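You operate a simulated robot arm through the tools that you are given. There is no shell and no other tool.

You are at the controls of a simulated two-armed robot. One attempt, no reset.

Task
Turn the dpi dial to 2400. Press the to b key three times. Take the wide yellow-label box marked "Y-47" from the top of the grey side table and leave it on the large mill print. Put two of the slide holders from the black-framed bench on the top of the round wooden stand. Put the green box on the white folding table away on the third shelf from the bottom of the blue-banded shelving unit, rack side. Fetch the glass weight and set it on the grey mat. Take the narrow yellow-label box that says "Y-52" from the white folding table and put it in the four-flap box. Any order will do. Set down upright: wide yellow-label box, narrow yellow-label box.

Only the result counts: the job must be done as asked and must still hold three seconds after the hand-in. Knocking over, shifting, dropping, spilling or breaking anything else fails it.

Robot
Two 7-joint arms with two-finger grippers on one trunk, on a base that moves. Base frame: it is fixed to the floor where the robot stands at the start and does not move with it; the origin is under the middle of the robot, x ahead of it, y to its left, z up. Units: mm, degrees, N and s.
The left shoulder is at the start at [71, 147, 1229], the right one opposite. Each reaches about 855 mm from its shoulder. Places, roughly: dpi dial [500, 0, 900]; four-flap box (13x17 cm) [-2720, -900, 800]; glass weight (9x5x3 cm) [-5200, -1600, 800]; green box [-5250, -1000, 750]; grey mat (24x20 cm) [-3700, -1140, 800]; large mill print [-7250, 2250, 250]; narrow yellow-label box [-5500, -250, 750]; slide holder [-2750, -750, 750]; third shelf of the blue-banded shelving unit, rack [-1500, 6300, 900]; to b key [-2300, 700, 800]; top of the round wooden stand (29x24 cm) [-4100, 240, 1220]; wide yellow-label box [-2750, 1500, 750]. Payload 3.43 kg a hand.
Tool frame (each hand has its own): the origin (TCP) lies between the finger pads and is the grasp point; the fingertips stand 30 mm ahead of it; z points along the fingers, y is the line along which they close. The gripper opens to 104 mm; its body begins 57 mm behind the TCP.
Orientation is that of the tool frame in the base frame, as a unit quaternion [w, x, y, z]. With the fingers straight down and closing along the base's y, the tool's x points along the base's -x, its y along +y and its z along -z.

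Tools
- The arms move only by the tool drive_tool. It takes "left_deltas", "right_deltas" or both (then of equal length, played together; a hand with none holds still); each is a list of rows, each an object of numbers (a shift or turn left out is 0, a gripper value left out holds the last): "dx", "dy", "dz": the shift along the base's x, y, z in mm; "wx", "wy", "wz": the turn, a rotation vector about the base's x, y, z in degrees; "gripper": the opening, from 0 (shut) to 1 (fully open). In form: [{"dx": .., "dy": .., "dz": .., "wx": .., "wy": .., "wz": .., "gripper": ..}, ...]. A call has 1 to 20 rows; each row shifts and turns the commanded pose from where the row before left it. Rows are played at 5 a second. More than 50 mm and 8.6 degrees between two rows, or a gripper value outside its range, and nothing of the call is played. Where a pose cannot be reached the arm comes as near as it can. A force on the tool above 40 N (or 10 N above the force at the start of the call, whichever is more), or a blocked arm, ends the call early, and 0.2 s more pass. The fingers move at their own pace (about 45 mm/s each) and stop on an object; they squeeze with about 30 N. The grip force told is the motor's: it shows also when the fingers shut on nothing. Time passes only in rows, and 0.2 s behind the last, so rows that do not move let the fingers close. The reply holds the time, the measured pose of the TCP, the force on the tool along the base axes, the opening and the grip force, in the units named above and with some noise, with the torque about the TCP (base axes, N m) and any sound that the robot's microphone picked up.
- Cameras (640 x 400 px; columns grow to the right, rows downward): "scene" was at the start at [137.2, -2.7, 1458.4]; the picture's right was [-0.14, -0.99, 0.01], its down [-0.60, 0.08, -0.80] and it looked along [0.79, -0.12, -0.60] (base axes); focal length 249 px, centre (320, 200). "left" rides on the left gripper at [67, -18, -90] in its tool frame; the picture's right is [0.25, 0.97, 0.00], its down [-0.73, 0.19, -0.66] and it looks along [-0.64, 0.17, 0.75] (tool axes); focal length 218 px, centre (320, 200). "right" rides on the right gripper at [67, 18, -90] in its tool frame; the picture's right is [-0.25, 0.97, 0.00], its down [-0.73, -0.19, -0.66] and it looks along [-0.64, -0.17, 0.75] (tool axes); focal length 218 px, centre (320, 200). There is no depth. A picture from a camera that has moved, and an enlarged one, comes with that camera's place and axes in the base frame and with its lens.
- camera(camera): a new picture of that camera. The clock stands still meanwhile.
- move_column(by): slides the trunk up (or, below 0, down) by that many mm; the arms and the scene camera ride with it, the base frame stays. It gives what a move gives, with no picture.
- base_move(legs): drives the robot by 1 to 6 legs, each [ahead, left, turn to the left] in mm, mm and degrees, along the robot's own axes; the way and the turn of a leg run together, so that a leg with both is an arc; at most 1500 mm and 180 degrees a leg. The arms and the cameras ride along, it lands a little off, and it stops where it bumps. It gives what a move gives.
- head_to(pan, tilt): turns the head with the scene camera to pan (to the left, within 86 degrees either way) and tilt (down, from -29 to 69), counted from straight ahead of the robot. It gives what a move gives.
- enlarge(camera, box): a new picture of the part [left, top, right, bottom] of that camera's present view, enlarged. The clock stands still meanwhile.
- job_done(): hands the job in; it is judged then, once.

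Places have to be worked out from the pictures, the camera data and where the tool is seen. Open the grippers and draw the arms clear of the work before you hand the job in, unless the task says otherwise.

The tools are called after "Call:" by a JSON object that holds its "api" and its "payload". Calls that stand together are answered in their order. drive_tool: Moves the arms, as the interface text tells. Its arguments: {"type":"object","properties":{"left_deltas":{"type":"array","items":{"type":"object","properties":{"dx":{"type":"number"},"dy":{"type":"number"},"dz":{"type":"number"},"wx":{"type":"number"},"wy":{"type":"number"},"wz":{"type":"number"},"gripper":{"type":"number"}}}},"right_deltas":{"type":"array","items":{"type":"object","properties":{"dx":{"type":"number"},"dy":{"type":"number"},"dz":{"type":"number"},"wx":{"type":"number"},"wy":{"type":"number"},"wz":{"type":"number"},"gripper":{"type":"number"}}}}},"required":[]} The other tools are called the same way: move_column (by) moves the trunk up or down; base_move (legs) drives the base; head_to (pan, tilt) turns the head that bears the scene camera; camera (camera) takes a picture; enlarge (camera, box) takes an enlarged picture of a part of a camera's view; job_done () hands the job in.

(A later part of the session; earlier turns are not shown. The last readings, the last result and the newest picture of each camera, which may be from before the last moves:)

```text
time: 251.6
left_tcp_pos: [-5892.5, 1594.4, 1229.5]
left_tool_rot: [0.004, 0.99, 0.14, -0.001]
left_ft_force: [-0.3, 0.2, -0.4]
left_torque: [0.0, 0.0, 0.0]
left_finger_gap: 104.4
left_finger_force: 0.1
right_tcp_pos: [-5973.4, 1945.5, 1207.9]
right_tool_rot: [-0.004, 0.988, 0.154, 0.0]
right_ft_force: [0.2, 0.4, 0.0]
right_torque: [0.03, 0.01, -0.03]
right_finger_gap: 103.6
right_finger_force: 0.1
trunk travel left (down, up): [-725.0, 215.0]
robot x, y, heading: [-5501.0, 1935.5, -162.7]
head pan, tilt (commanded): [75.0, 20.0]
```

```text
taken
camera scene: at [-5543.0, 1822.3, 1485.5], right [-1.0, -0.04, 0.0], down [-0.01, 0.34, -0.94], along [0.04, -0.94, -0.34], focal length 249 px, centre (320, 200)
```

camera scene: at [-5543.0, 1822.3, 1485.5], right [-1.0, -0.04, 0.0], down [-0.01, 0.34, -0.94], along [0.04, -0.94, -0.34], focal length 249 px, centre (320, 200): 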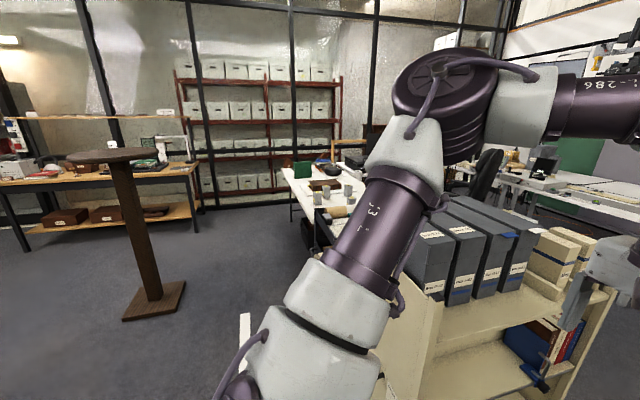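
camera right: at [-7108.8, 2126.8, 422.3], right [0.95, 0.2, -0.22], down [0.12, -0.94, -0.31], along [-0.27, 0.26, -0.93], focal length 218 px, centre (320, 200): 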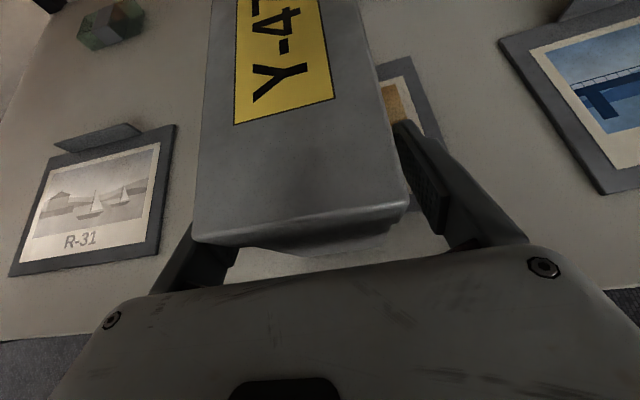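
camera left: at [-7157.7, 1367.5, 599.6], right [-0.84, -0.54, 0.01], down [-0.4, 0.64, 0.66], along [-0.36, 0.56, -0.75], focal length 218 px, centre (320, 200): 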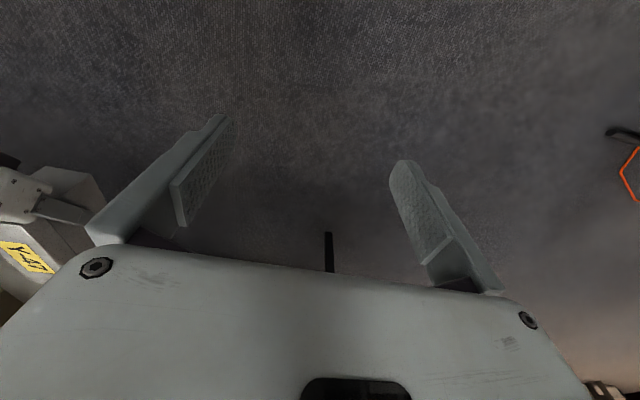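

The trolley files are tall, so I raise the trunk 200 mm and ease back before strafing left along the aisle toward the white table.

Call:
{"api": "move_column", "payload": {"by": 200}}

Call:
{"api": "base_move", "payload": {"legs": [[-120, 0, 0], [0, 1000, 0], [0, 700, 0]]}}

Call:
{"api": "head_to", "payload": {"pan": 20, "tilt": 30}}

Call:
{"api": "camera", "payload": {"camera": "scene"}}

```text
time: 253.8
left_tcp_pos: [-5892.2, 1594.2, 1431.3]
left_tool_rot: [0.004, 0.99, 0.14, 0.0]
left_ft_force: [0.1, -0.2, 0.0]
left_torque: [-0.04, 0.02, 0.04]
left_finger_gap: 103.9
left_finger_force: 0.0
right_tcp_pos: [-5973.1, 1945.2, 1408.1]
right_tool_rot: [-0.003, 0.988, 0.154, 0.001]
right_ft_force: [-0.2, 0.5, 0.6]
right_torque: [-0.02, -0.01, -0.01]
right_finger_gap: 104.1
right_finger_force: 0.1
trunk travel left (down, up): [-925.0, 15.0]
robot x, y, heading: [-5498.7, 1928.9, -162.3]
head pan, tilt (commanded): [75.0, 20.0]
```

```text
time: 263.2
left_tcp_pos: [-5297.2, 9.6, 1430.5]
left_tool_rot: [0.004, 0.992, 0.129, -0.001]
left_ft_force: [0.6, -0.4, 0.4]
left_torque: [0.02, 0.0, -0.02]
left_finger_gap: 104.2
left_finger_force: 0.1
right_tcp_pos: [-5370.1, 363.1, 1407.6]
right_tool_rot: [-0.002, 0.99, 0.143, 0.001]
right_ft_force: [-0.2, 0.5, -0.3]
right_torque: [-0.02, 0.03, 0.03]
right_finger_gap: 104.1
right_finger_force: 0.1
trunk travel left (down, up): [-925.0, 15.0]
robot x, y, heading: [-4894.5, 336.0, -163.6]
head pan, tilt (commanded): [75.0, 20.0]
```

```text
time: 264.5
left_tcp_pos: [-5297.1, 8.0, 1430.8]
left_tool_rot: [0.004, 0.992, 0.129, -0.001]
left_ft_force: [0.4, -0.9, -0.5]
left_torque: [-0.01, -0.04, 0.02]
left_finger_gap: 103.9
left_finger_force: 0.1
right_tcp_pos: [-5369.1, 360.8, 1408.0]
right_tool_rot: [-0.004, 0.99, 0.142, 0.0]
right_ft_force: [1.4, -0.5, -0.1]
right_torque: [-0.02, 0.02, 0.03]
right_finger_gap: 103.9
right_finger_force: 0.0
trunk travel left (down, up): [-925.0, 15.0]
robot x, y, heading: [-4894.9, 337.2, -163.8]
head pan, tilt (commanded): [20.0, 30.0]
```

```text
taken
camera scene: at [-5016.6, 267.3, 1669.4], right [-0.59, 0.81, 0.0], down [0.4, 0.3, -0.87], along [-0.7, -0.51, -0.5], focal length 249 px, centre (320, 200)
```

scene: 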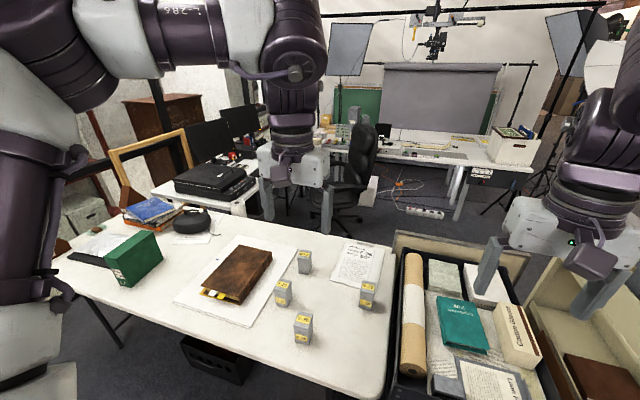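

The white table shows the green box and four narrow yellow-label boxes. I zoom to read which is Y-52.

Call:
{"api": "enlarge", "payload": {"camera": "scene", "box": [250, 230, 400, 360]}}

Call:
{"api": "enlarge", "payload": {"camera": "scene", "box": [50, 180, 300, 330]}}

```text
3.08 times, centred on (325, 295) of scene
camera zoom: at [-5016.6, 267.3, 1669.4], right [-0.59, 0.81, 0.0], down [0.4, 0.3, -0.87], along [-0.7, -0.51, -0.5], focal length 767 px, centre (305, -92)
```

zoom: 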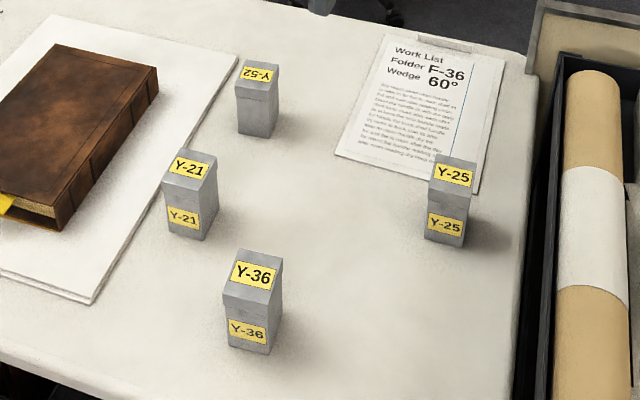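

```text
2.56 times, centred on (175, 255) of scene
camera zoom: at [-5016.6, 267.3, 1669.4], right [-0.59, 0.81, 0.0], down [0.4, 0.3, -0.87], along [-0.7, -0.51, -0.5], focal length 638 px, centre (691, 59)
```

zoom: 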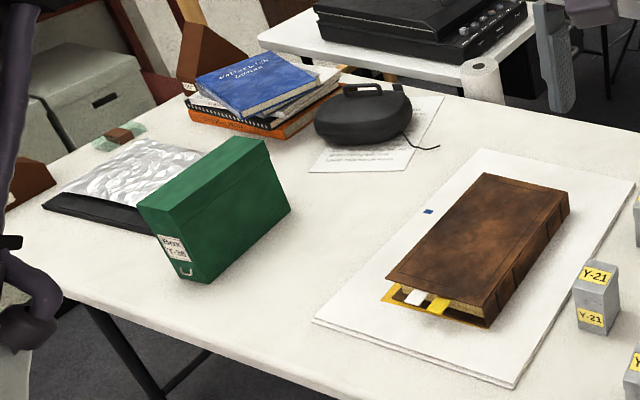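

Y-52 is the farthest of the four (near (-5710, -330)), about 430 mm in from the table's front edge. I shift left and close in on the table for the right arm.

Call:
{"api": "base_move", "payload": {"legs": [[0, 470, 1], [150, 0, 0]]}}

Call:
{"api": "head_to", "payload": {"pan": -5, "tilt": 40}}

Call:
{"api": "camera", "payload": {"camera": "scene"}}

Call:
{"api": "camera", "payload": {"camera": "right"}}

```text
time: 268.2
left_tcp_pos: [-5292.8, -489.4, 1431.8]
left_tool_rot: [0.004, 0.99, 0.138, -0.003]
left_ft_force: [1.8, 0.4, 0.7]
left_torque: [0.03, 0.01, 0.01]
left_finger_gap: 103.9
left_finger_force: 0.2
right_tcp_pos: [-5371.6, -137.6, 1410.1]
right_tool_rot: [-0.004, 0.988, 0.152, -0.001]
right_ft_force: [0.3, -0.6, -1.0]
right_torque: [-0.01, 0.05, 0.03]
right_finger_gap: 104.1
right_finger_force: 0.1
trunk travel left (down, up): [-925.0, 15.0]
robot x, y, heading: [-4904.9, -155.8, -162.6]
head pan, tilt (commanded): [20.0, 30.0]
```

```text
time: 269.1
left_tcp_pos: [-5299.1, -492.0, 1429.8]
left_tool_rot: [0.004, 0.991, 0.137, -0.001]
left_ft_force: [0.1, -0.9, -0.1]
left_torque: [0.01, -0.02, -0.03]
left_finger_gap: 103.8
left_finger_force: 0.1
right_tcp_pos: [-5377.6, -139.9, 1407.5]
right_tool_rot: [-0.003, 0.988, 0.153, 0.0]
right_ft_force: [0.2, -0.1, -0.6]
right_torque: [0.01, 0.0, 0.02]
right_finger_gap: 104.1
right_finger_force: 0.0
trunk travel left (down, up): [-925.0, 15.0]
robot x, y, heading: [-4900.2, -156.6, -162.9]
head pan, tilt (commanded): [-5.0, 40.0]
```

```text
taken
camera scene: at [-5034.8, -190.6, 1653.9], right [-0.21, 0.98, 0.0], down [0.63, 0.14, -0.77], along [-0.75, -0.16, -0.64], focal length 249 px, centre (320, 200)
```

scene: 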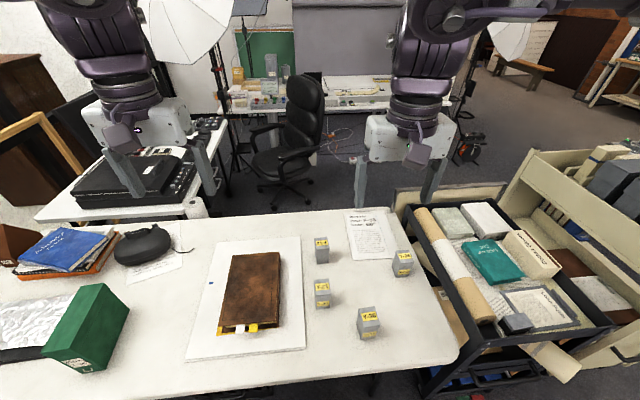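

```text
taken
camera right: at [-5307.8, -136.4, 1497.6], right [0.05, -1.0, -0.01], down [-0.75, -0.04, 0.66], along [-0.66, -0.03, -0.75], focal length 218 px, centre (320, 200)
```

right: 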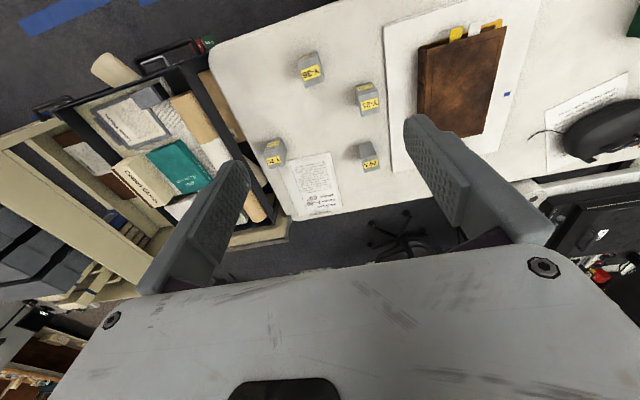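

I zoom both views on Y-52 to triangulate it.

Call:
{"api": "enlarge", "payload": {"camera": "scene", "box": [290, 220, 430, 350]}}

Call:
{"api": "enlarge", "payload": {"camera": "right", "box": [250, 40, 400, 190]}}

```text
3.08 times, centred on (360, 285) of scene
camera zoom: at [-5034.8, -190.6, 1653.9], right [-0.21, 0.98, 0.0], down [0.63, 0.14, -0.77], along [-0.75, -0.16, -0.64], focal length 767 px, centre (197, -62)
```

zoom: 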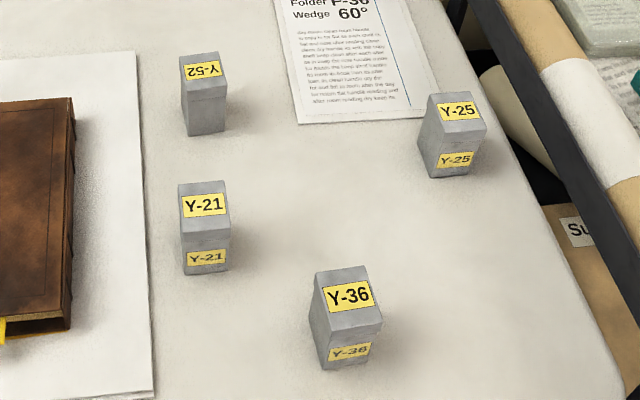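

```text
2.67 times, centred on (325, 115) of right
camera zoom: at [-5307.8, -136.4, 1497.6], right [0.05, -1.0, -0.01], down [-0.75, -0.04, 0.66], along [-0.66, -0.03, -0.75], focal length 582 px, centre (307, 427)
```

zoom: 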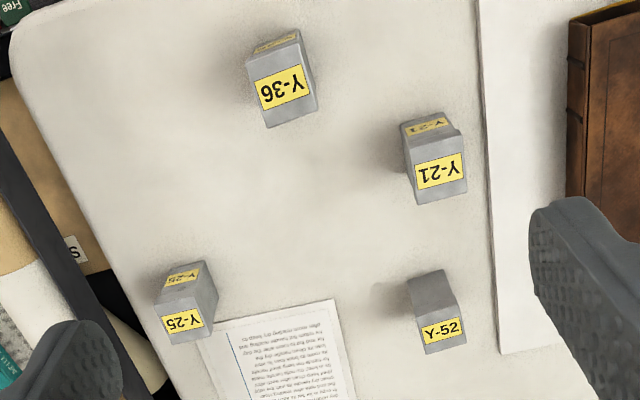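

Y-52's top is at about (-5676, -318, 884), table at ~784. I lower the trunk 350 mm and bring the right hand above it.

Call:
{"api": "move_column", "payload": {"by": -350}}

Call:
{"api": "drive_tool", "payload": {"right_deltas": [{"dx": -37, "dy": -22, "dz": -9}, {"dx": -37, "dy": -22, "dz": -9}, {"dx": -37, "dy": -22, "dz": -9}, {"dx": -37, "dy": -22, "dz": -9}, {"dx": -37, "dy": -22, "dz": -9}, {"dx": -37, "dy": -22, "dz": -9}, {"dx": -37, "dy": -22, "dz": -9}, {"dx": -37, "dy": -22, "dz": -9}, {}]}}

Call:
{"api": "camera", "payload": {"camera": "right"}}

Call:
{"api": "camera", "payload": {"camera": "scene"}}

```text
time: 272.5
left_tcp_pos: [-5297.7, -490.0, 1080.8]
left_tool_rot: [0.004, 0.991, 0.137, -0.003]
left_ft_force: [-0.1, 0.1, 0.0]
left_torque: [-0.02, 0.01, -0.01]
left_finger_gap: 104.0
left_finger_force: 0.0
right_tcp_pos: [-5375.7, -138.4, 1058.3]
right_tool_rot: [-0.004, 0.988, 0.152, 0.001]
right_ft_force: [-0.2, -0.7, 0.0]
right_torque: [-0.01, 0.0, -0.01]
right_finger_gap: 104.0
right_finger_force: 0.1
trunk travel left (down, up): [-575.0, 365.0]
robot x, y, heading: [-4900.6, -157.3, -162.8]
head pan, tilt (commanded): [-5.0, 40.0]
```

```text
time: 274.5
left_tcp_pos: [-5296.0, -491.3, 1079.8]
left_tool_rot: [0.004, 0.991, 0.137, -0.002]
left_ft_force: [-0.1, -0.2, -0.4]
left_torque: [-0.04, -0.04, -0.02]
left_finger_gap: 104.1
left_finger_force: 0.1
right_tcp_pos: [-5534.3, -241.0, 1015.9]
right_tool_rot: [-0.003, 0.988, 0.153, 0.0]
right_ft_force: [0.2, -0.3, -0.2]
right_torque: [0.01, 0.02, 0.02]
right_finger_gap: 103.8
right_finger_force: 0.2
right hand out of reach, approached as far as the arm can: row 5, 6, 7, 8
trunk travel left (down, up): [-575.0, 365.0]
robot x, y, heading: [-4899.4, -161.2, -162.6]
head pan, tilt (commanded): [-5.0, 40.0]
```

```text
taken
camera right: at [-5465.7, -237.6, 1105.1], right [0.05, -1.0, -0.01], down [-0.75, -0.04, 0.66], along [-0.66, -0.03, -0.75], focal length 218 px, centre (320, 200)
```

right: 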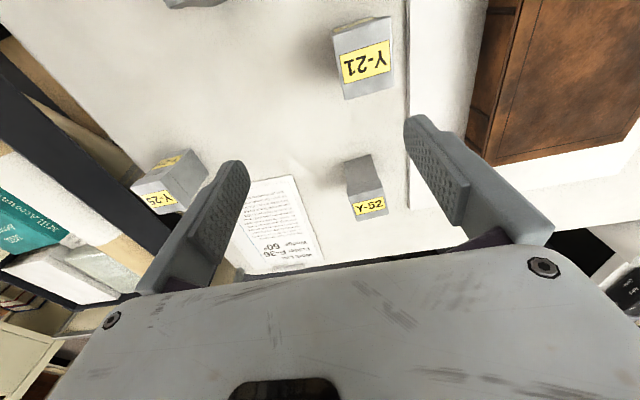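

```text
taken
camera scene: at [-5033.3, -190.4, 1304.0], right [-0.21, 0.98, 0.0], down [0.63, 0.14, -0.77], along [-0.75, -0.16, -0.64], focal length 249 px, centre (320, 200)
```

scene: 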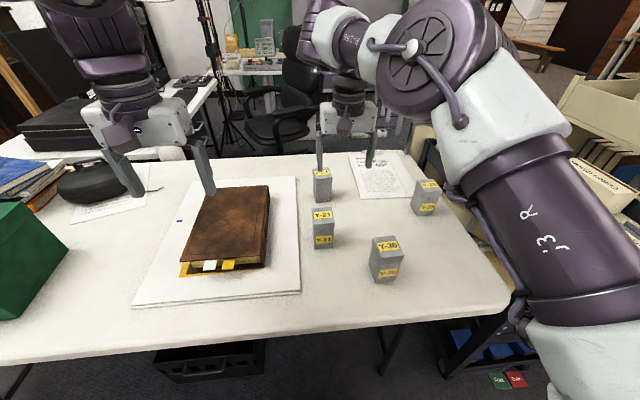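

Fingers-down reach ends ~130 mm short. I'll edge the base 55 mm closer (still short of the table edge) and tilt the hand ~22° forward. First I lift the hand back up a little for safety, then move.

Call:
{"api": "base_move", "payload": {"legs": [[55, 0, 0]]}}

Call:
{"api": "camera", "payload": {"camera": "scene"}}

```text
time: 275.5
left_tcp_pos: [-5345.1, -506.7, 1081.7]
left_tool_rot: [0.004, 0.99, 0.139, -0.003]
left_ft_force: [0.5, -0.6, -0.4]
left_torque: [0.02, 0.04, 0.0]
left_finger_gap: 104.3
left_finger_force: 0.0
right_tcp_pos: [-5583.5, -257.0, 1017.3]
right_tool_rot: [-0.003, 0.988, 0.153, -0.001]
right_ft_force: [0.3, -0.5, 0.5]
right_torque: [-0.01, 0.01, 0.03]
right_finger_gap: 103.8
right_finger_force: 0.0
trunk travel left (down, up): [-575.0, 365.0]
robot x, y, heading: [-4956.0, -168.8, -162.6]
head pan, tilt (commanded): [-5.0, 40.0]
```

```text
taken
camera scene: at [-5081.8, -205.2, 1304.4], right [-0.21, 0.98, 0.0], down [0.63, 0.14, -0.77], along [-0.75, -0.16, -0.64], focal length 249 px, centre (320, 200)
```

scene: 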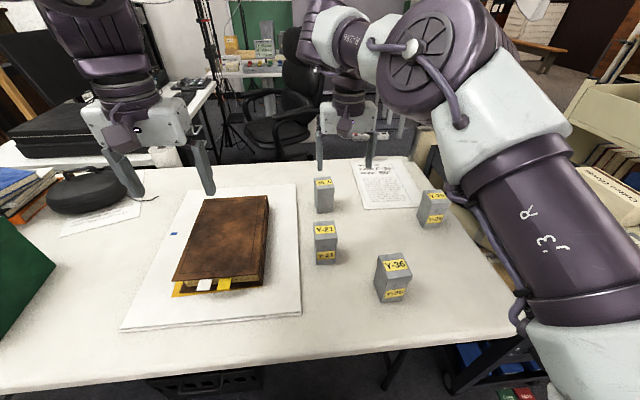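

Now I tilt the right hand 22° forward and bring it above Y-52.

Call:
{"api": "drive_tool", "payload": {"right_deltas": [{"wx": -2.17, "wy": 7.0}, {"wx": -2.17, "wy": 7.0}, {"wx": -2.17, "wy": 7.0}, {"dx": -29, "dy": -20, "dz": -15}, {"dx": -29, "dy": -20, "dz": -15}, {"dx": -29, "dy": -19, "dz": -15}, {}]}}

Call:
{"api": "camera", "payload": {"camera": "right"}}

```text
time: 277.1
left_tcp_pos: [-5349.0, -504.6, 1080.7]
left_tool_rot: [0.006, 0.99, 0.138, -0.002]
left_ft_force: [0.2, 0.9, -0.1]
left_torque: [-0.04, -0.01, 0.0]
left_finger_gap: 104.1
left_finger_force: 0.0
right_tcp_pos: [-5675.0, -312.8, 970.8]
right_tool_rot: [0.026, 0.97, 0.148, -0.188]
right_ft_force: [0.1, 0.6, -0.1]
right_torque: [-0.06, -0.02, 0.02]
right_finger_gap: 104.1
right_finger_force: 0.0
trunk travel left (down, up): [-575.0, 365.0]
robot x, y, heading: [-4949.1, -173.1, -162.7]
head pan, tilt (commanded): [-5.0, 40.0]
```

```text
taken
camera right: at [-5577.7, -300.4, 1028.2], right [0.07, -0.99, 0.09], down [-0.47, 0.05, 0.88], along [-0.88, -0.1, -0.46], focal length 218 px, centre (320, 200)
```

right: 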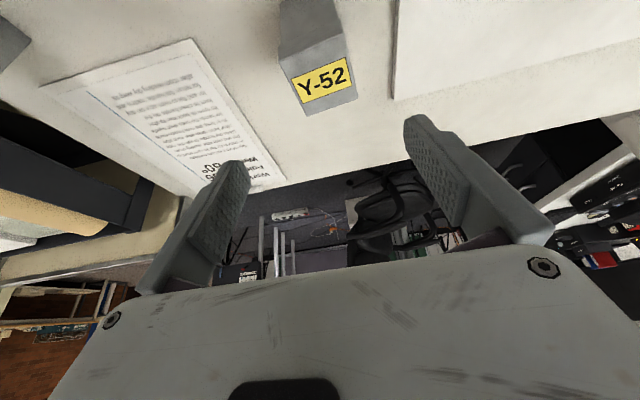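

Y-52's top centre is 9 mm left of the TCP; it's about 43 × 48 × 100 mm. I correct and descend straight over it.

Call:
{"api": "drive_tool", "payload": {"right_deltas": [{"dx": 2.7, "dy": -8.8, "dz": -10, "gripper": 0.8}, {"dz": -30}, {"dz": -30}, {"dz": -30}, {"dz": -20}, {}]}}

Call:
{"api": "camera", "payload": {"camera": "right"}}

Call:
{"api": "enlarge", "payload": {"camera": "scene", "box": [270, 90, 430, 270]}}

```text
time: 278.5
left_tcp_pos: [-5348.0, -508.1, 1079.8]
left_tool_rot: [0.003, 0.99, 0.139, -0.002]
left_ft_force: [0.8, 0.1, 0.8]
left_torque: [-0.01, -0.01, -0.01]
left_finger_gap: 104.0
left_finger_force: 0.1
right_tcp_pos: [-5670.5, -323.6, 852.0]
right_tool_rot: [0.024, 0.97, 0.148, -0.189]
right_ft_force: [-0.2, 0.1, 0.2]
right_torque: [0.02, 0.0, -0.01]
right_finger_gap: 83.1
right_finger_force: 0.1
trunk travel left (down, up): [-575.0, 365.0]
robot x, y, heading: [-4951.7, -173.3, -162.8]
head pan, tilt (commanded): [-5.0, 40.0]
```

```text
taken
camera right: at [-5573.7, -312.2, 909.5], right [0.07, -0.99, 0.09], down [-0.47, 0.05, 0.88], along [-0.88, -0.1, -0.46], focal length 218 px, centre (320, 200)
```

right: 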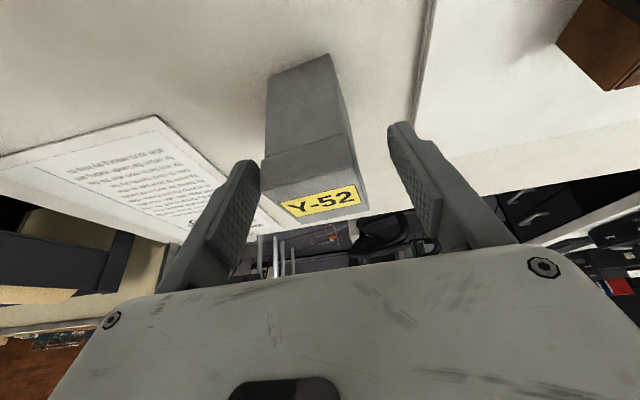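

```text
2.22 times, centred on (350, 180) of scene
camera zoom: at [-5083.6, -206.0, 1304.1], right [-0.21, 0.98, 0.0], down [0.63, 0.14, -0.77], along [-0.75, -0.16, -0.64], focal length 554 px, centre (253, 244)
```

zoom: 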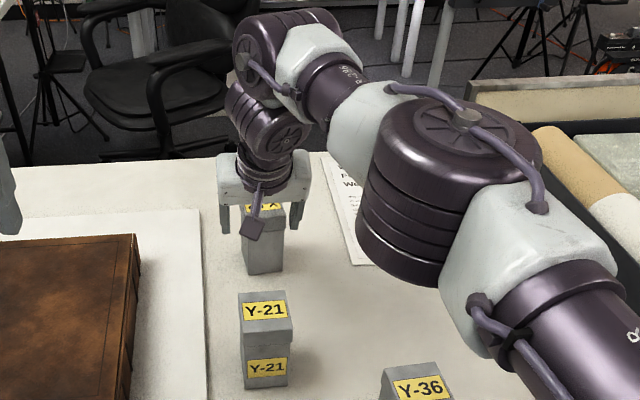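

The box top is actually nearer z≈855 and ~14 mm further forward than the TCP. I adjust forward 11 mm and down 24 mm, then close.

Call:
{"api": "drive_tool", "payload": {"right_deltas": [{"dx": -5, "dy": -1, "dz": -8}, {"dx": -6, "dy": -1, "dz": -8}, {"dz": -8}, {}]}}

Call:
{"api": "camera", "payload": {"camera": "right"}}

```text
time: 279.5
left_tcp_pos: [-5348.6, -507.1, 1079.0]
left_tool_rot: [0.004, 0.99, 0.138, -0.003]
left_ft_force: [-0.6, -0.2, 0.4]
left_torque: [0.0, 0.0, 0.01]
left_finger_gap: 103.9
left_finger_force: 0.0
right_tcp_pos: [-5681.1, -327.7, 826.7]
right_tool_rot: [0.026, 0.97, 0.15, -0.188]
right_ft_force: [0.7, 0.2, -0.4]
right_torque: [-0.01, -0.03, -0.02]
right_finger_gap: 83.4
right_finger_force: 0.0
right hand out of reach, approached as far as the arm can: row 2
trunk travel left (down, up): [-575.0, 365.0]
robot x, y, heading: [-4953.6, -174.6, -162.8]
head pan, tilt (commanded): [-5.0, 40.0]
```

```text
taken
camera right: at [-5583.9, -315.0, 885.2], right [0.07, -0.99, 0.09], down [-0.47, 0.05, 0.88], along [-0.88, -0.1, -0.46], focal length 218 px, centre (320, 200)
```

right: 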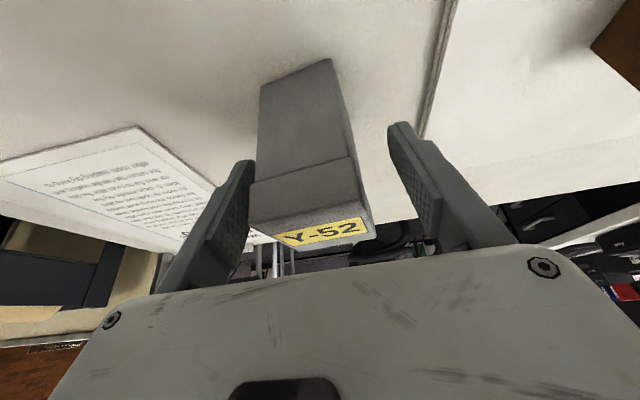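

The box sits ~6 mm toward the image-left finger; I shift that way and close.

Call:
{"api": "drive_tool", "payload": {"right_deltas": [{"dx": -1, "dy": 5.5}, {}, {"gripper": 0.0}, {}, {}, {}]}}

Call:
{"api": "camera", "payload": {"camera": "right"}}

```text
time: 280.9
left_tcp_pos: [-5348.8, -506.7, 1081.1]
left_tool_rot: [0.004, 0.99, 0.138, -0.002]
left_ft_force: [-0.4, 0.3, -0.9]
left_torque: [0.02, 0.02, 0.01]
left_finger_gap: 103.9
left_finger_force: 0.1
right_tcp_pos: [-5681.8, -322.9, 827.4]
right_tool_rot: [0.025, 0.97, 0.149, -0.189]
right_ft_force: [0.7, -1.3, 0.4]
right_torque: [-0.02, -0.03, 0.01]
right_finger_gap: 56.9
right_finger_force: 29.6
trunk travel left (down, up): [-575.0, 365.0]
robot x, y, heading: [-4951.0, -176.3, -162.7]
head pan, tilt (commanded): [-5.0, 40.0]
```

```text
taken
camera right: at [-5585.2, -309.9, 884.8], right [0.07, -0.99, 0.09], down [-0.47, 0.05, 0.88], along [-0.88, -0.1, -0.46], focal length 218 px, centre (320, 200)
```

right: 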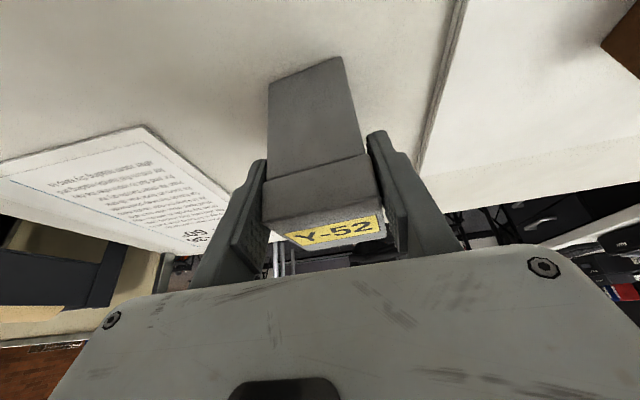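

Gripped at 57 mm. I lift Y-52 straight up and check.

Call:
{"api": "drive_tool", "payload": {"right_deltas": [{"dz": 10}, {"dz": 20}, {"dz": 30}, {"dx": 8, "dy": 3, "dz": 30}, {"dx": 15, "dy": 5, "dz": 30}, {}]}}

Call:
{"api": "camera", "payload": {"camera": "right"}}

Call:
{"api": "camera", "payload": {"camera": "scene"}}

```text
time: 282.3
left_tcp_pos: [-5349.5, -508.3, 1080.5]
left_tool_rot: [0.004, 0.99, 0.139, -0.001]
left_ft_force: [-0.6, 0.5, -0.5]
left_torque: [-0.01, 0.02, 0.0]
left_finger_gap: 103.9
left_finger_force: 0.0
right_tcp_pos: [-5660.9, -311.0, 946.2]
right_tool_rot: [0.025, 0.97, 0.149, -0.189]
right_ft_force: [0.8, 0.2, -3.1]
right_torque: [0.05, -0.07, -0.01]
right_finger_gap: 56.7
right_finger_force: 30.1
trunk travel left (down, up): [-575.0, 365.0]
robot x, y, heading: [-4950.8, -171.8, -162.8]
head pan, tilt (commanded): [-5.0, 40.0]
```

```text
taken
camera right: at [-5563.6, -300.4, 1004.7], right [0.07, -0.99, 0.09], down [-0.47, 0.05, 0.88], along [-0.88, -0.1, -0.46], focal length 218 px, centre (320, 200)
```

right: 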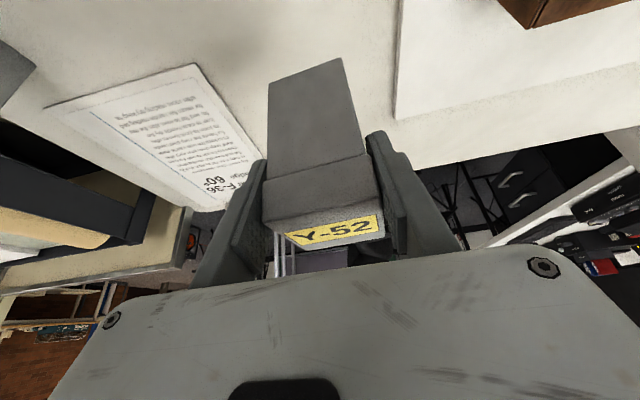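

```text
taken
camera scene: at [-5084.7, -207.1, 1303.9], right [-0.21, 0.98, 0.0], down [0.63, 0.14, -0.77], along [-0.75, -0.16, -0.64], focal length 249 px, centre (320, 200)
```

scene: 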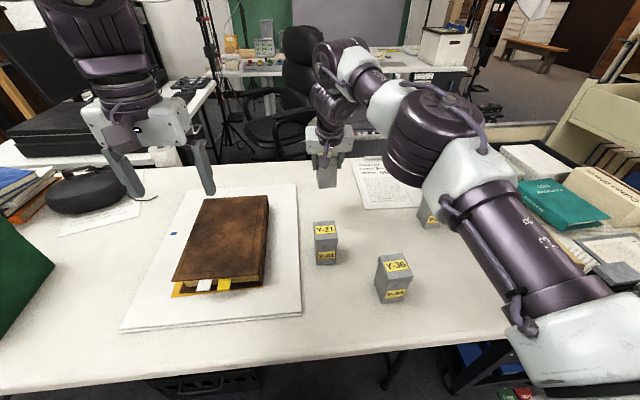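

Y-52 is lifted cleanly; the others are undisturbed. I draw it back over the table to the travel pose and look left for the glass weight.

Call:
{"api": "drive_tool", "payload": {"right_deltas": [{"dz": 40}, {"dz": 40, "dx": 10, "dy": 3}, {"dx": 35, "dy": 18, "dz": 10}, {"dx": 35, "dy": 18, "dz": 10}, {"dx": 36, "dy": 20}, {"dx": 36, "dy": 20}, {"dx": 36, "dy": 20}, {"dx": 35, "dy": 20}, {}]}}

Call:
{"api": "move_column", "payload": {"by": 150}}

Call:
{"api": "head_to", "payload": {"pan": 55, "tilt": 28}}

Call:
{"api": "camera", "payload": {"camera": "scene"}}

```text
time: 284.3
left_tcp_pos: [-5348.3, -506.6, 1080.0]
left_tool_rot: [0.004, 0.99, 0.139, -0.002]
left_ft_force: [-0.8, -0.2, 0.1]
left_torque: [-0.01, 0.01, 0.01]
left_finger_gap: 103.9
left_finger_force: 0.1
right_tcp_pos: [-5479.5, -206.3, 1051.9]
right_tool_rot: [0.024, 0.97, 0.151, -0.187]
right_ft_force: [-0.9, -0.3, -2.2]
right_torque: [0.03, -0.03, -0.02]
right_finger_gap: 56.0
right_finger_force: 30.5
right hand out of reach, approached as far as the arm can: row 7, 8
trunk travel left (down, up): [-575.0, 365.0]
robot x, y, heading: [-4954.2, -171.0, -162.5]
head pan, tilt (commanded): [-5.0, 40.0]
```

```text
time: 286.0
left_tcp_pos: [-5347.8, -506.2, 1230.3]
left_tool_rot: [0.005, 0.99, 0.138, -0.002]
left_ft_force: [0.2, 0.9, 0.1]
left_torque: [-0.01, -0.01, -0.01]
left_finger_gap: 103.7
left_finger_force: 0.0
right_tcp_pos: [-5479.3, -206.3, 1202.2]
right_tool_rot: [0.025, 0.97, 0.15, -0.188]
right_ft_force: [0.2, 0.0, -2.5]
right_torque: [0.01, -0.06, 0.01]
right_finger_gap: 56.1
right_finger_force: 29.8
trunk travel left (down, up): [-725.0, 215.0]
robot x, y, heading: [-4950.4, -170.8, -162.7]
head pan, tilt (commanded): [-5.0, 40.0]
```

```text
time: 287.3
left_tcp_pos: [-5348.0, -506.9, 1229.6]
left_tool_rot: [0.004, 0.99, 0.139, -0.001]
left_ft_force: [0.2, -0.9, -0.7]
left_torque: [0.01, -0.01, 0.04]
left_finger_gap: 104.3
left_finger_force: 0.1
right_tcp_pos: [-5479.9, -208.4, 1201.7]
right_tool_rot: [0.025, 0.97, 0.15, -0.187]
right_ft_force: [-0.4, 0.1, -2.7]
right_torque: [0.0, -0.04, 0.0]
right_finger_gap: 55.7
right_finger_force: 30.7
trunk travel left (down, up): [-725.0, 215.0]
robot x, y, heading: [-4953.2, -174.2, -162.7]
head pan, tilt (commanded): [55.0, 28.0]
```

```text
taken
camera scene: at [-5029.1, -274.7, 1472.5], right [-0.95, 0.3, 0.0], down [0.14, 0.45, -0.88], along [-0.27, -0.84, -0.47], focal length 249 px, centre (320, 200)
```

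scene: 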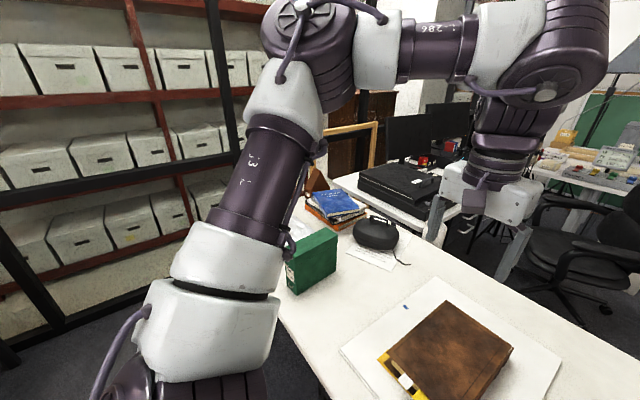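

The left arm hides that side. I check Y-52 in the right hand, as the grip gap has crept slightly.

Call:
{"api": "camera", "payload": {"camera": "right"}}

Call:
{"api": "drive_tool", "payload": {"right_deltas": [{}, {}]}}

```text
taken
camera right: at [-5382.3, -194.7, 1260.7], right [0.07, -0.99, 0.09], down [-0.47, 0.04, 0.88], along [-0.88, -0.1, -0.46], focal length 218 px, centre (320, 200)
```

right: 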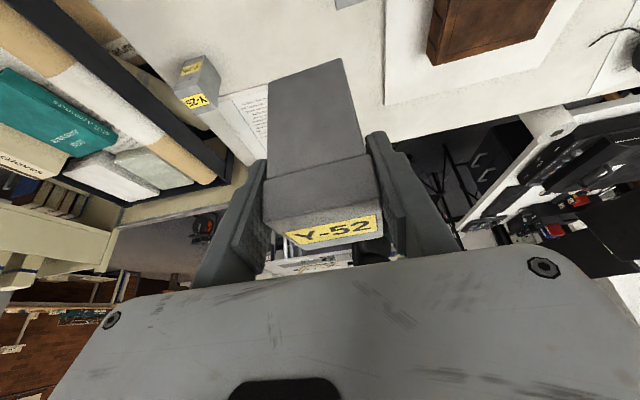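

```text
time: 287.9
left_tcp_pos: [-5347.8, -506.8, 1229.8]
left_tool_rot: [0.003, 0.99, 0.138, -0.002]
left_ft_force: [0.0, 0.3, 0.2]
left_torque: [0.0, 0.03, -0.01]
left_finger_gap: 103.7
left_finger_force: 0.0
right_tcp_pos: [-5478.8, -206.3, 1202.7]
right_tool_rot: [0.025, 0.97, 0.15, -0.187]
right_ft_force: [0.7, 0.1, -2.9]
right_torque: [0.02, -0.04, 0.0]
right_finger_gap: 55.7
right_finger_force: 30.0
trunk travel left (down, up): [-725.0, 215.0]
robot x, y, heading: [-4950.9, -171.4, -162.7]
head pan, tilt (commanded): [55.0, 28.0]
```

Y-52 is held well. The glass weight appears to be the greenish block at the table's left end near (-5199, -1510). I strafe left 700 mm and look again.

Call:
{"api": "base_move", "payload": {"legs": [[-30, 700, 0]]}}

Call:
{"api": "head_to", "payload": {"pan": 12, "tilt": 35}}

Call:
{"api": "camera", "payload": {"camera": "scene"}}

Call:
{"api": "head_to", "payload": {"pan": 80, "tilt": 25}}

Call:
{"api": "camera", "payload": {"camera": "scene"}}

```text
time: 291.8
left_tcp_pos: [-5102.6, -1173.3, 1229.7]
left_tool_rot: [0.004, 0.989, 0.145, -0.002]
left_ft_force: [-0.4, -0.2, 0.1]
left_torque: [-0.01, -0.02, 0.0]
left_finger_gap: 104.1
left_finger_force: 0.1
right_tcp_pos: [-5238.6, -874.5, 1201.6]
right_tool_rot: [0.027, 0.969, 0.157, -0.188]
right_ft_force: [0.3, -0.6, -1.6]
right_torque: [-0.01, -0.06, -0.03]
right_finger_gap: 55.7
right_finger_force: 30.1
trunk travel left (down, up): [-725.0, 215.0]
robot x, y, heading: [-4709.9, -836.3, -162.0]
head pan, tilt (commanded): [55.0, 28.0]
```

```text
time: 292.9
left_tcp_pos: [-5103.6, -1174.1, 1231.2]
left_tool_rot: [0.004, 0.989, 0.145, -0.002]
left_ft_force: [0.5, 0.4, -0.6]
left_torque: [0.0, 0.0, 0.02]
left_finger_gap: 103.9
left_finger_force: 0.0
right_tcp_pos: [-5237.1, -875.3, 1201.5]
right_tool_rot: [0.026, 0.969, 0.156, -0.187]
right_ft_force: [0.8, 0.1, -3.2]
right_torque: [0.01, -0.02, -0.01]
right_finger_gap: 55.9
right_finger_force: 29.8
trunk travel left (down, up): [-725.0, 215.0]
robot x, y, heading: [-4714.6, -830.4, -161.9]
head pan, tilt (commanded): [12.0, 35.0]
```

```text
taken
camera scene: at [-4835.6, -894.1, 1461.6], right [-0.5, 0.87, 0.0], down [0.5, 0.29, -0.82], along [-0.71, -0.41, -0.57], focal length 249 px, centre (320, 200)
```

scene: 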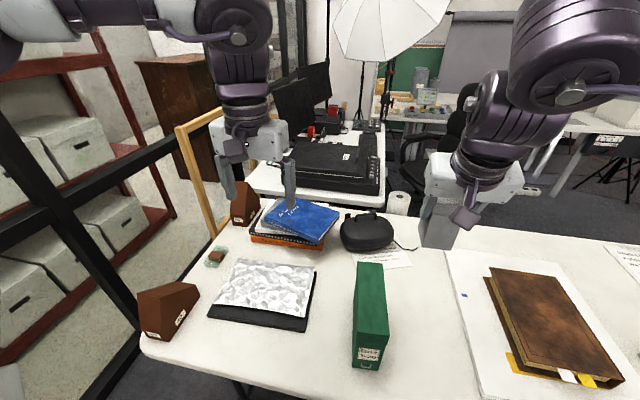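

```text
time: 294.3
left_tcp_pos: [-5101.6, -1173.9, 1230.3]
left_tool_rot: [0.004, 0.989, 0.145, -0.002]
left_ft_force: [0.1, -0.6, 0.4]
left_torque: [-0.02, 0.01, -0.02]
left_finger_gap: 104.0
left_finger_force: 0.0
right_tcp_pos: [-5237.2, -875.4, 1202.0]
right_tool_rot: [0.026, 0.969, 0.156, -0.188]
right_ft_force: [0.5, 0.5, -2.0]
right_torque: [0.07, -0.07, -0.02]
right_finger_gap: 55.5
right_finger_force: 30.5
trunk travel left (down, up): [-725.0, 215.0]
robot x, y, heading: [-4707.9, -834.9, -162.1]
head pan, tilt (commanded): [80.0, 25.0]
```

```text
taken
camera scene: at [-4746.5, -941.5, 1477.3], right [-0.99, -0.14, 0.0], down [-0.06, 0.42, -0.91], along [0.13, -0.9, -0.42], focal length 249 px, centre (320, 200)
```

scene: 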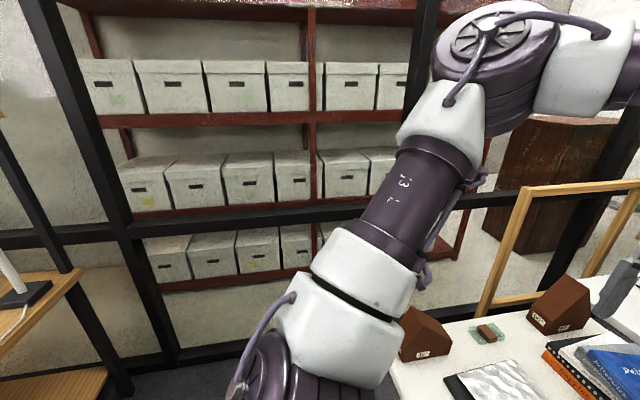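

The glass weight is in the far-left area of the table. I zoom to see it closely.

Call:
{"api": "head_to", "payload": {"pan": 12, "tilt": 35}}

Call:
{"api": "enlarge", "payload": {"camera": "scene", "box": [130, 200, 330, 360]}}

Call:
{"api": "camera", "payload": {"camera": "left"}}

```text
time: 295.7
left_tcp_pos: [-5101.0, -1174.0, 1230.9]
left_tool_rot: [0.004, 0.99, 0.144, -0.002]
left_ft_force: [0.2, -0.3, 0.5]
left_torque: [0.01, 0.0, 0.01]
left_finger_gap: 104.1
left_finger_force: 0.1
right_tcp_pos: [-5237.5, -874.8, 1202.5]
right_tool_rot: [0.027, 0.969, 0.157, -0.188]
right_ft_force: [0.0, -0.4, -2.8]
right_torque: [-0.02, -0.05, -0.02]
right_finger_gap: 55.6
right_finger_force: 29.8
trunk travel left (down, up): [-725.0, 215.0]
robot x, y, heading: [-4709.8, -832.5, -161.9]
head pan, tilt (commanded): [12.0, 35.0]
```

```text
2.50 times, centred on (230, 280) of scene
camera zoom: at [-4835.5, -894.3, 1461.6], right [-0.5, 0.87, 0.0], down [0.5, 0.29, -0.82], along [-0.71, -0.41, -0.57], focal length 624 px, centre (545, 0)
```

zoom: 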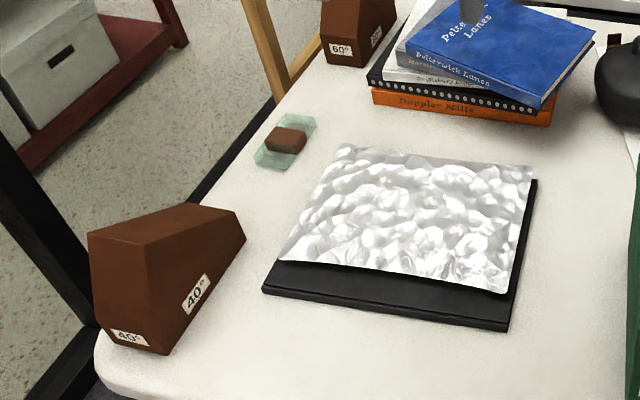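

```text
taken
camera left: at [-5042.3, -1136.6, 1320.1], right [0.52, -0.86, 0.01], down [-0.64, -0.39, 0.66], along [-0.56, -0.35, -0.75], focal length 218 px, centre (320, 200)
```

left: 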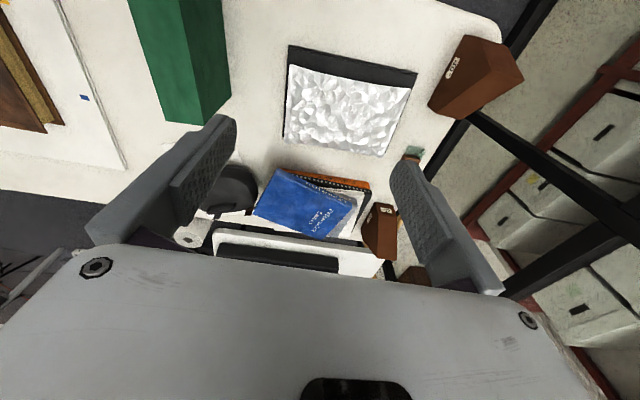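

The weight (a glass slab with a leather band) is at about (-5175, -1520, 785), near the table's left edge. I strafe left 350 mm so the left arm can reach it.

Call:
{"api": "base_move", "payload": {"legs": [[20, 340, 0]]}}

Call:
{"api": "head_to", "payload": {"pan": 15, "tilt": 42}}

Call:
{"api": "camera", "payload": {"camera": "scene"}}

Call:
{"api": "camera", "payload": {"camera": "left"}}

```text
time: 297.9
left_tcp_pos: [-5017.4, -1503.1, 1231.7]
left_tool_rot: [0.004, 0.99, 0.142, -0.002]
left_ft_force: [-0.3, 1.5, -0.2]
left_torque: [0.0, 0.03, 0.01]
left_finger_gap: 104.0
left_finger_force: 0.0
right_tcp_pos: [-5150.4, -1204.3, 1202.8]
right_tool_rot: [0.027, 0.97, 0.153, -0.188]
right_ft_force: [0.4, -0.1, -2.3]
right_torque: [-0.05, -0.05, -0.01]
right_finger_gap: 55.4
right_finger_force: 29.8
trunk travel left (down, up): [-725.0, 215.0]
robot x, y, heading: [-4625.4, -1168.3, -162.3]
head pan, tilt (commanded): [12.0, 35.0]
```

```text
time: 298.6
left_tcp_pos: [-5017.3, -1506.6, 1230.3]
left_tool_rot: [0.004, 0.99, 0.141, -0.002]
left_ft_force: [-0.4, 0.6, -0.6]
left_torque: [-0.01, -0.01, 0.02]
left_finger_gap: 104.1
left_finger_force: 0.0
right_tcp_pos: [-5150.3, -1206.4, 1202.5]
right_tool_rot: [0.026, 0.97, 0.154, -0.188]
right_ft_force: [0.7, -0.2, -2.2]
right_torque: [0.01, -0.07, 0.03]
right_finger_gap: 55.5
right_finger_force: 30.0
trunk travel left (down, up): [-725.0, 215.0]
robot x, y, heading: [-4618.1, -1170.5, -162.4]
head pan, tilt (commanded): [15.0, 42.0]
```

```text
taken
camera scene: at [-4742.8, -1229.6, 1451.1], right [-0.54, 0.84, 0.0], down [0.56, 0.36, -0.74], along [-0.63, -0.4, -0.67], focal length 249 px, centre (320, 200)
```

scene: 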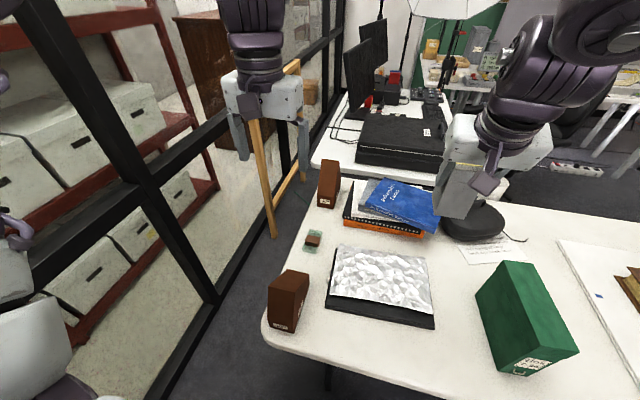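

```text
taken
camera left: at [-4957.2, -1468.9, 1320.1], right [0.51, -0.86, 0.01], down [-0.65, -0.38, 0.66], along [-0.57, -0.34, -0.75], focal length 218 px, centre (320, 200)
```

left: 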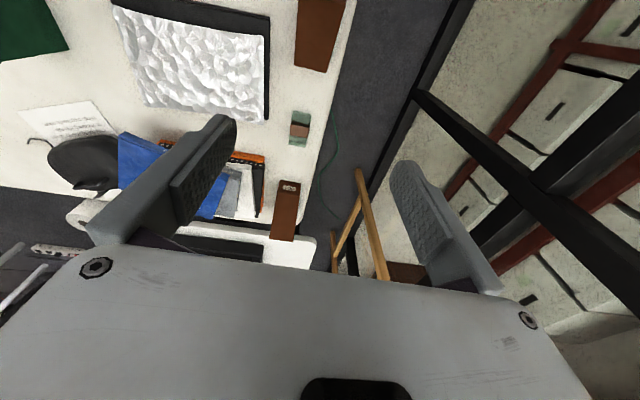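

The weight's long side lies along my forward direction, so the default closing direction grips its 5 cm width. I edge forward 25 mm, lower the trunk 150 mm and bring the left hand above it.

Call:
{"api": "base_move", "payload": {"legs": [[25, 0, 0]]}}

Call:
{"api": "move_column", "payload": {"by": -150}}

Call:
{"api": "drive_tool", "payload": {"left_deltas": [{"dz": -40}, {"dz": -40}, {"dx": -30, "dy": -6, "dz": -30}, {"dx": -30, "dy": -6, "dz": -30}, {"dx": -30, "dy": -6, "dz": -20}, {"dx": -26, "dy": -6}, {"dx": -26, "dy": -5}, {}]}}

Call:
{"api": "camera", "payload": {"camera": "left"}}

Call:
{"api": "camera", "payload": {"camera": "scene"}}

```text
time: 299.4
left_tcp_pos: [-5034.6, -1510.0, 1233.0]
left_tool_rot: [0.004, 0.99, 0.14, -0.004]
left_ft_force: [0.8, 0.2, 0.1]
left_torque: [-0.03, 0.08, 0.01]
left_finger_gap: 104.0
left_finger_force: 0.1
right_tcp_pos: [-5170.0, -1211.0, 1205.0]
right_tool_rot: [0.026, 0.969, 0.153, -0.191]
right_ft_force: [1.1, -0.2, -2.6]
right_torque: [0.03, 0.0, 0.0]
right_finger_gap: 55.5
right_finger_force: 30.2
trunk travel left (down, up): [-725.0, 215.0]
robot x, y, heading: [-4649.0, -1177.8, -162.2]
head pan, tilt (commanded): [15.0, 42.0]
```

```text
time: 301.2
left_tcp_pos: [-5040.7, -1512.8, 1081.0]
left_tool_rot: [0.004, 0.99, 0.14, -0.002]
left_ft_force: [0.3, -0.1, -0.9]
left_torque: [0.03, 0.02, 0.01]
left_finger_gap: 104.1
left_finger_force: 0.1
right_tcp_pos: [-5173.0, -1212.8, 1052.1]
right_tool_rot: [0.026, 0.97, 0.154, -0.188]
right_ft_force: [-0.4, 0.1, -1.8]
right_torque: [-0.02, -0.05, -0.02]
right_finger_gap: 55.4
right_finger_force: 30.5
trunk travel left (down, up): [-575.0, 365.0]
robot x, y, heading: [-4645.4, -1176.3, -162.4]
head pan, tilt (commanded): [15.0, 42.0]
```

```text
time: 303.0
left_tcp_pos: [-5181.4, -1541.5, 920.3]
left_tool_rot: [0.004, 0.99, 0.142, -0.002]
left_ft_force: [-0.1, 0.4, 0.4]
left_torque: [0.03, 0.0, 0.0]
left_finger_gap: 104.1
left_finger_force: 0.0
right_tcp_pos: [-5174.0, -1212.8, 1053.6]
right_tool_rot: [0.026, 0.969, 0.154, -0.189]
right_ft_force: [-0.6, -0.1, -2.6]
right_torque: [0.02, -0.06, 0.01]
right_finger_gap: 55.6
right_finger_force: 30.1
trunk travel left (down, up): [-575.0, 365.0]
robot x, y, heading: [-4645.0, -1177.0, -162.3]
head pan, tilt (commanded): [15.0, 42.0]
```

```text
taken
camera left: at [-5121.4, -1505.5, 1009.7], right [0.51, -0.86, 0.01], down [-0.65, -0.38, 0.66], along [-0.57, -0.34, -0.75], focal length 218 px, centre (320, 200)
```

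left: 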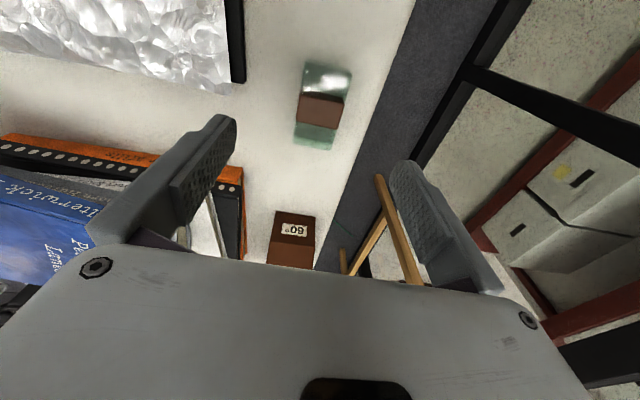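

```text
taken
camera scene: at [-4765.7, -1237.4, 1301.1], right [-0.54, 0.84, 0.0], down [0.56, 0.36, -0.74], along [-0.63, -0.4, -0.67], focal length 249 px, centre (320, 200)
```

scene: 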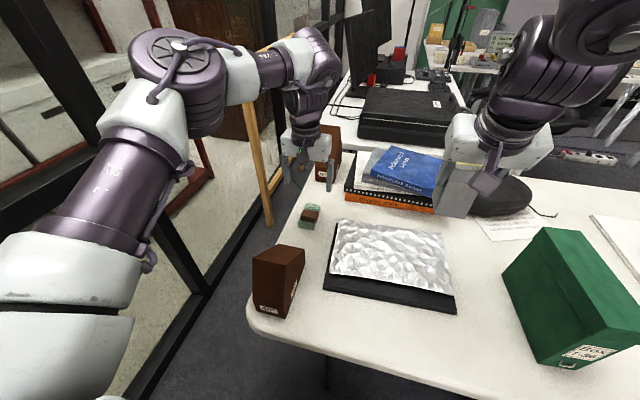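

The weight is right under the TCP and aligned. I descend to about 830 and check the height.

Call:
{"api": "drive_tool", "payload": {"left_deltas": [{"dx": -2, "dy": -4, "dz": -30, "gripper": 0.8}, {"dz": -30}, {"dz": -30}, {}]}}

Call:
{"api": "camera", "payload": {"camera": "left"}}

Call:
{"api": "enlarge", "payload": {"camera": "scene", "box": [230, 100, 400, 260]}}

```text
time: 304.0
left_tcp_pos: [-5183.3, -1546.1, 831.4]
left_tool_rot: [0.003, 0.99, 0.14, -0.002]
left_ft_force: [0.1, -0.7, -0.1]
left_torque: [0.01, -0.04, 0.01]
left_finger_gap: 83.0
left_finger_force: 0.0
right_tcp_pos: [-5172.0, -1213.1, 1052.6]
right_tool_rot: [0.026, 0.97, 0.154, -0.188]
right_ft_force: [-1.0, 0.4, -1.6]
right_torque: [0.03, -0.05, 0.0]
right_finger_gap: 55.5
right_finger_force: 29.9
trunk travel left (down, up): [-575.0, 365.0]
robot x, y, heading: [-4646.5, -1177.5, -162.3]
head pan, tilt (commanded): [15.0, 42.0]
```

```text
taken
camera left: at [-5123.5, -1509.8, 920.1], right [0.51, -0.86, 0.01], down [-0.65, -0.38, 0.66], along [-0.57, -0.34, -0.75], focal length 218 px, centre (320, 200)
```

left: 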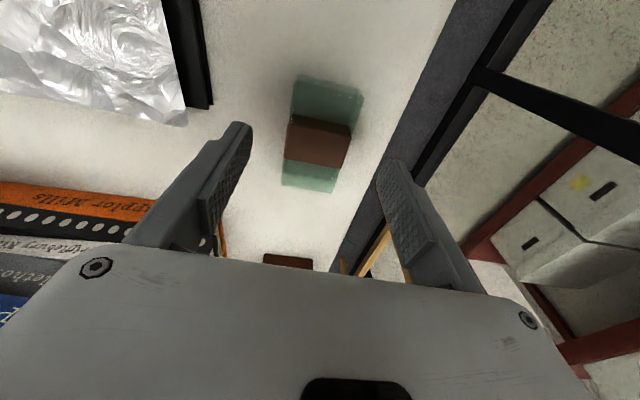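

```text
2.50 times, centred on (315, 180) of scene
camera zoom: at [-4766.1, -1236.6, 1301.1], right [-0.54, 0.84, 0.0], down [0.56, 0.36, -0.74], along [-0.63, -0.4, -0.67], focal length 624 px, centre (332, 250)
```

zoom: 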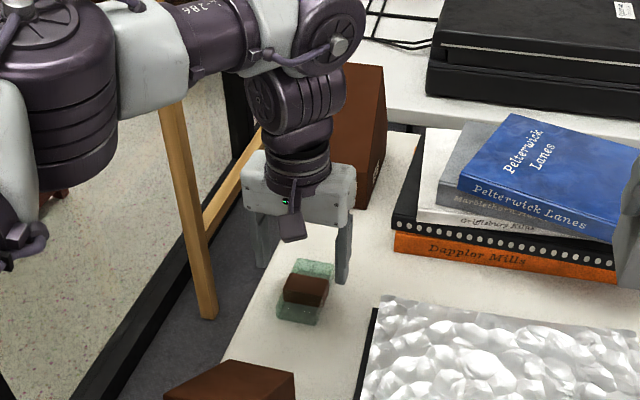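

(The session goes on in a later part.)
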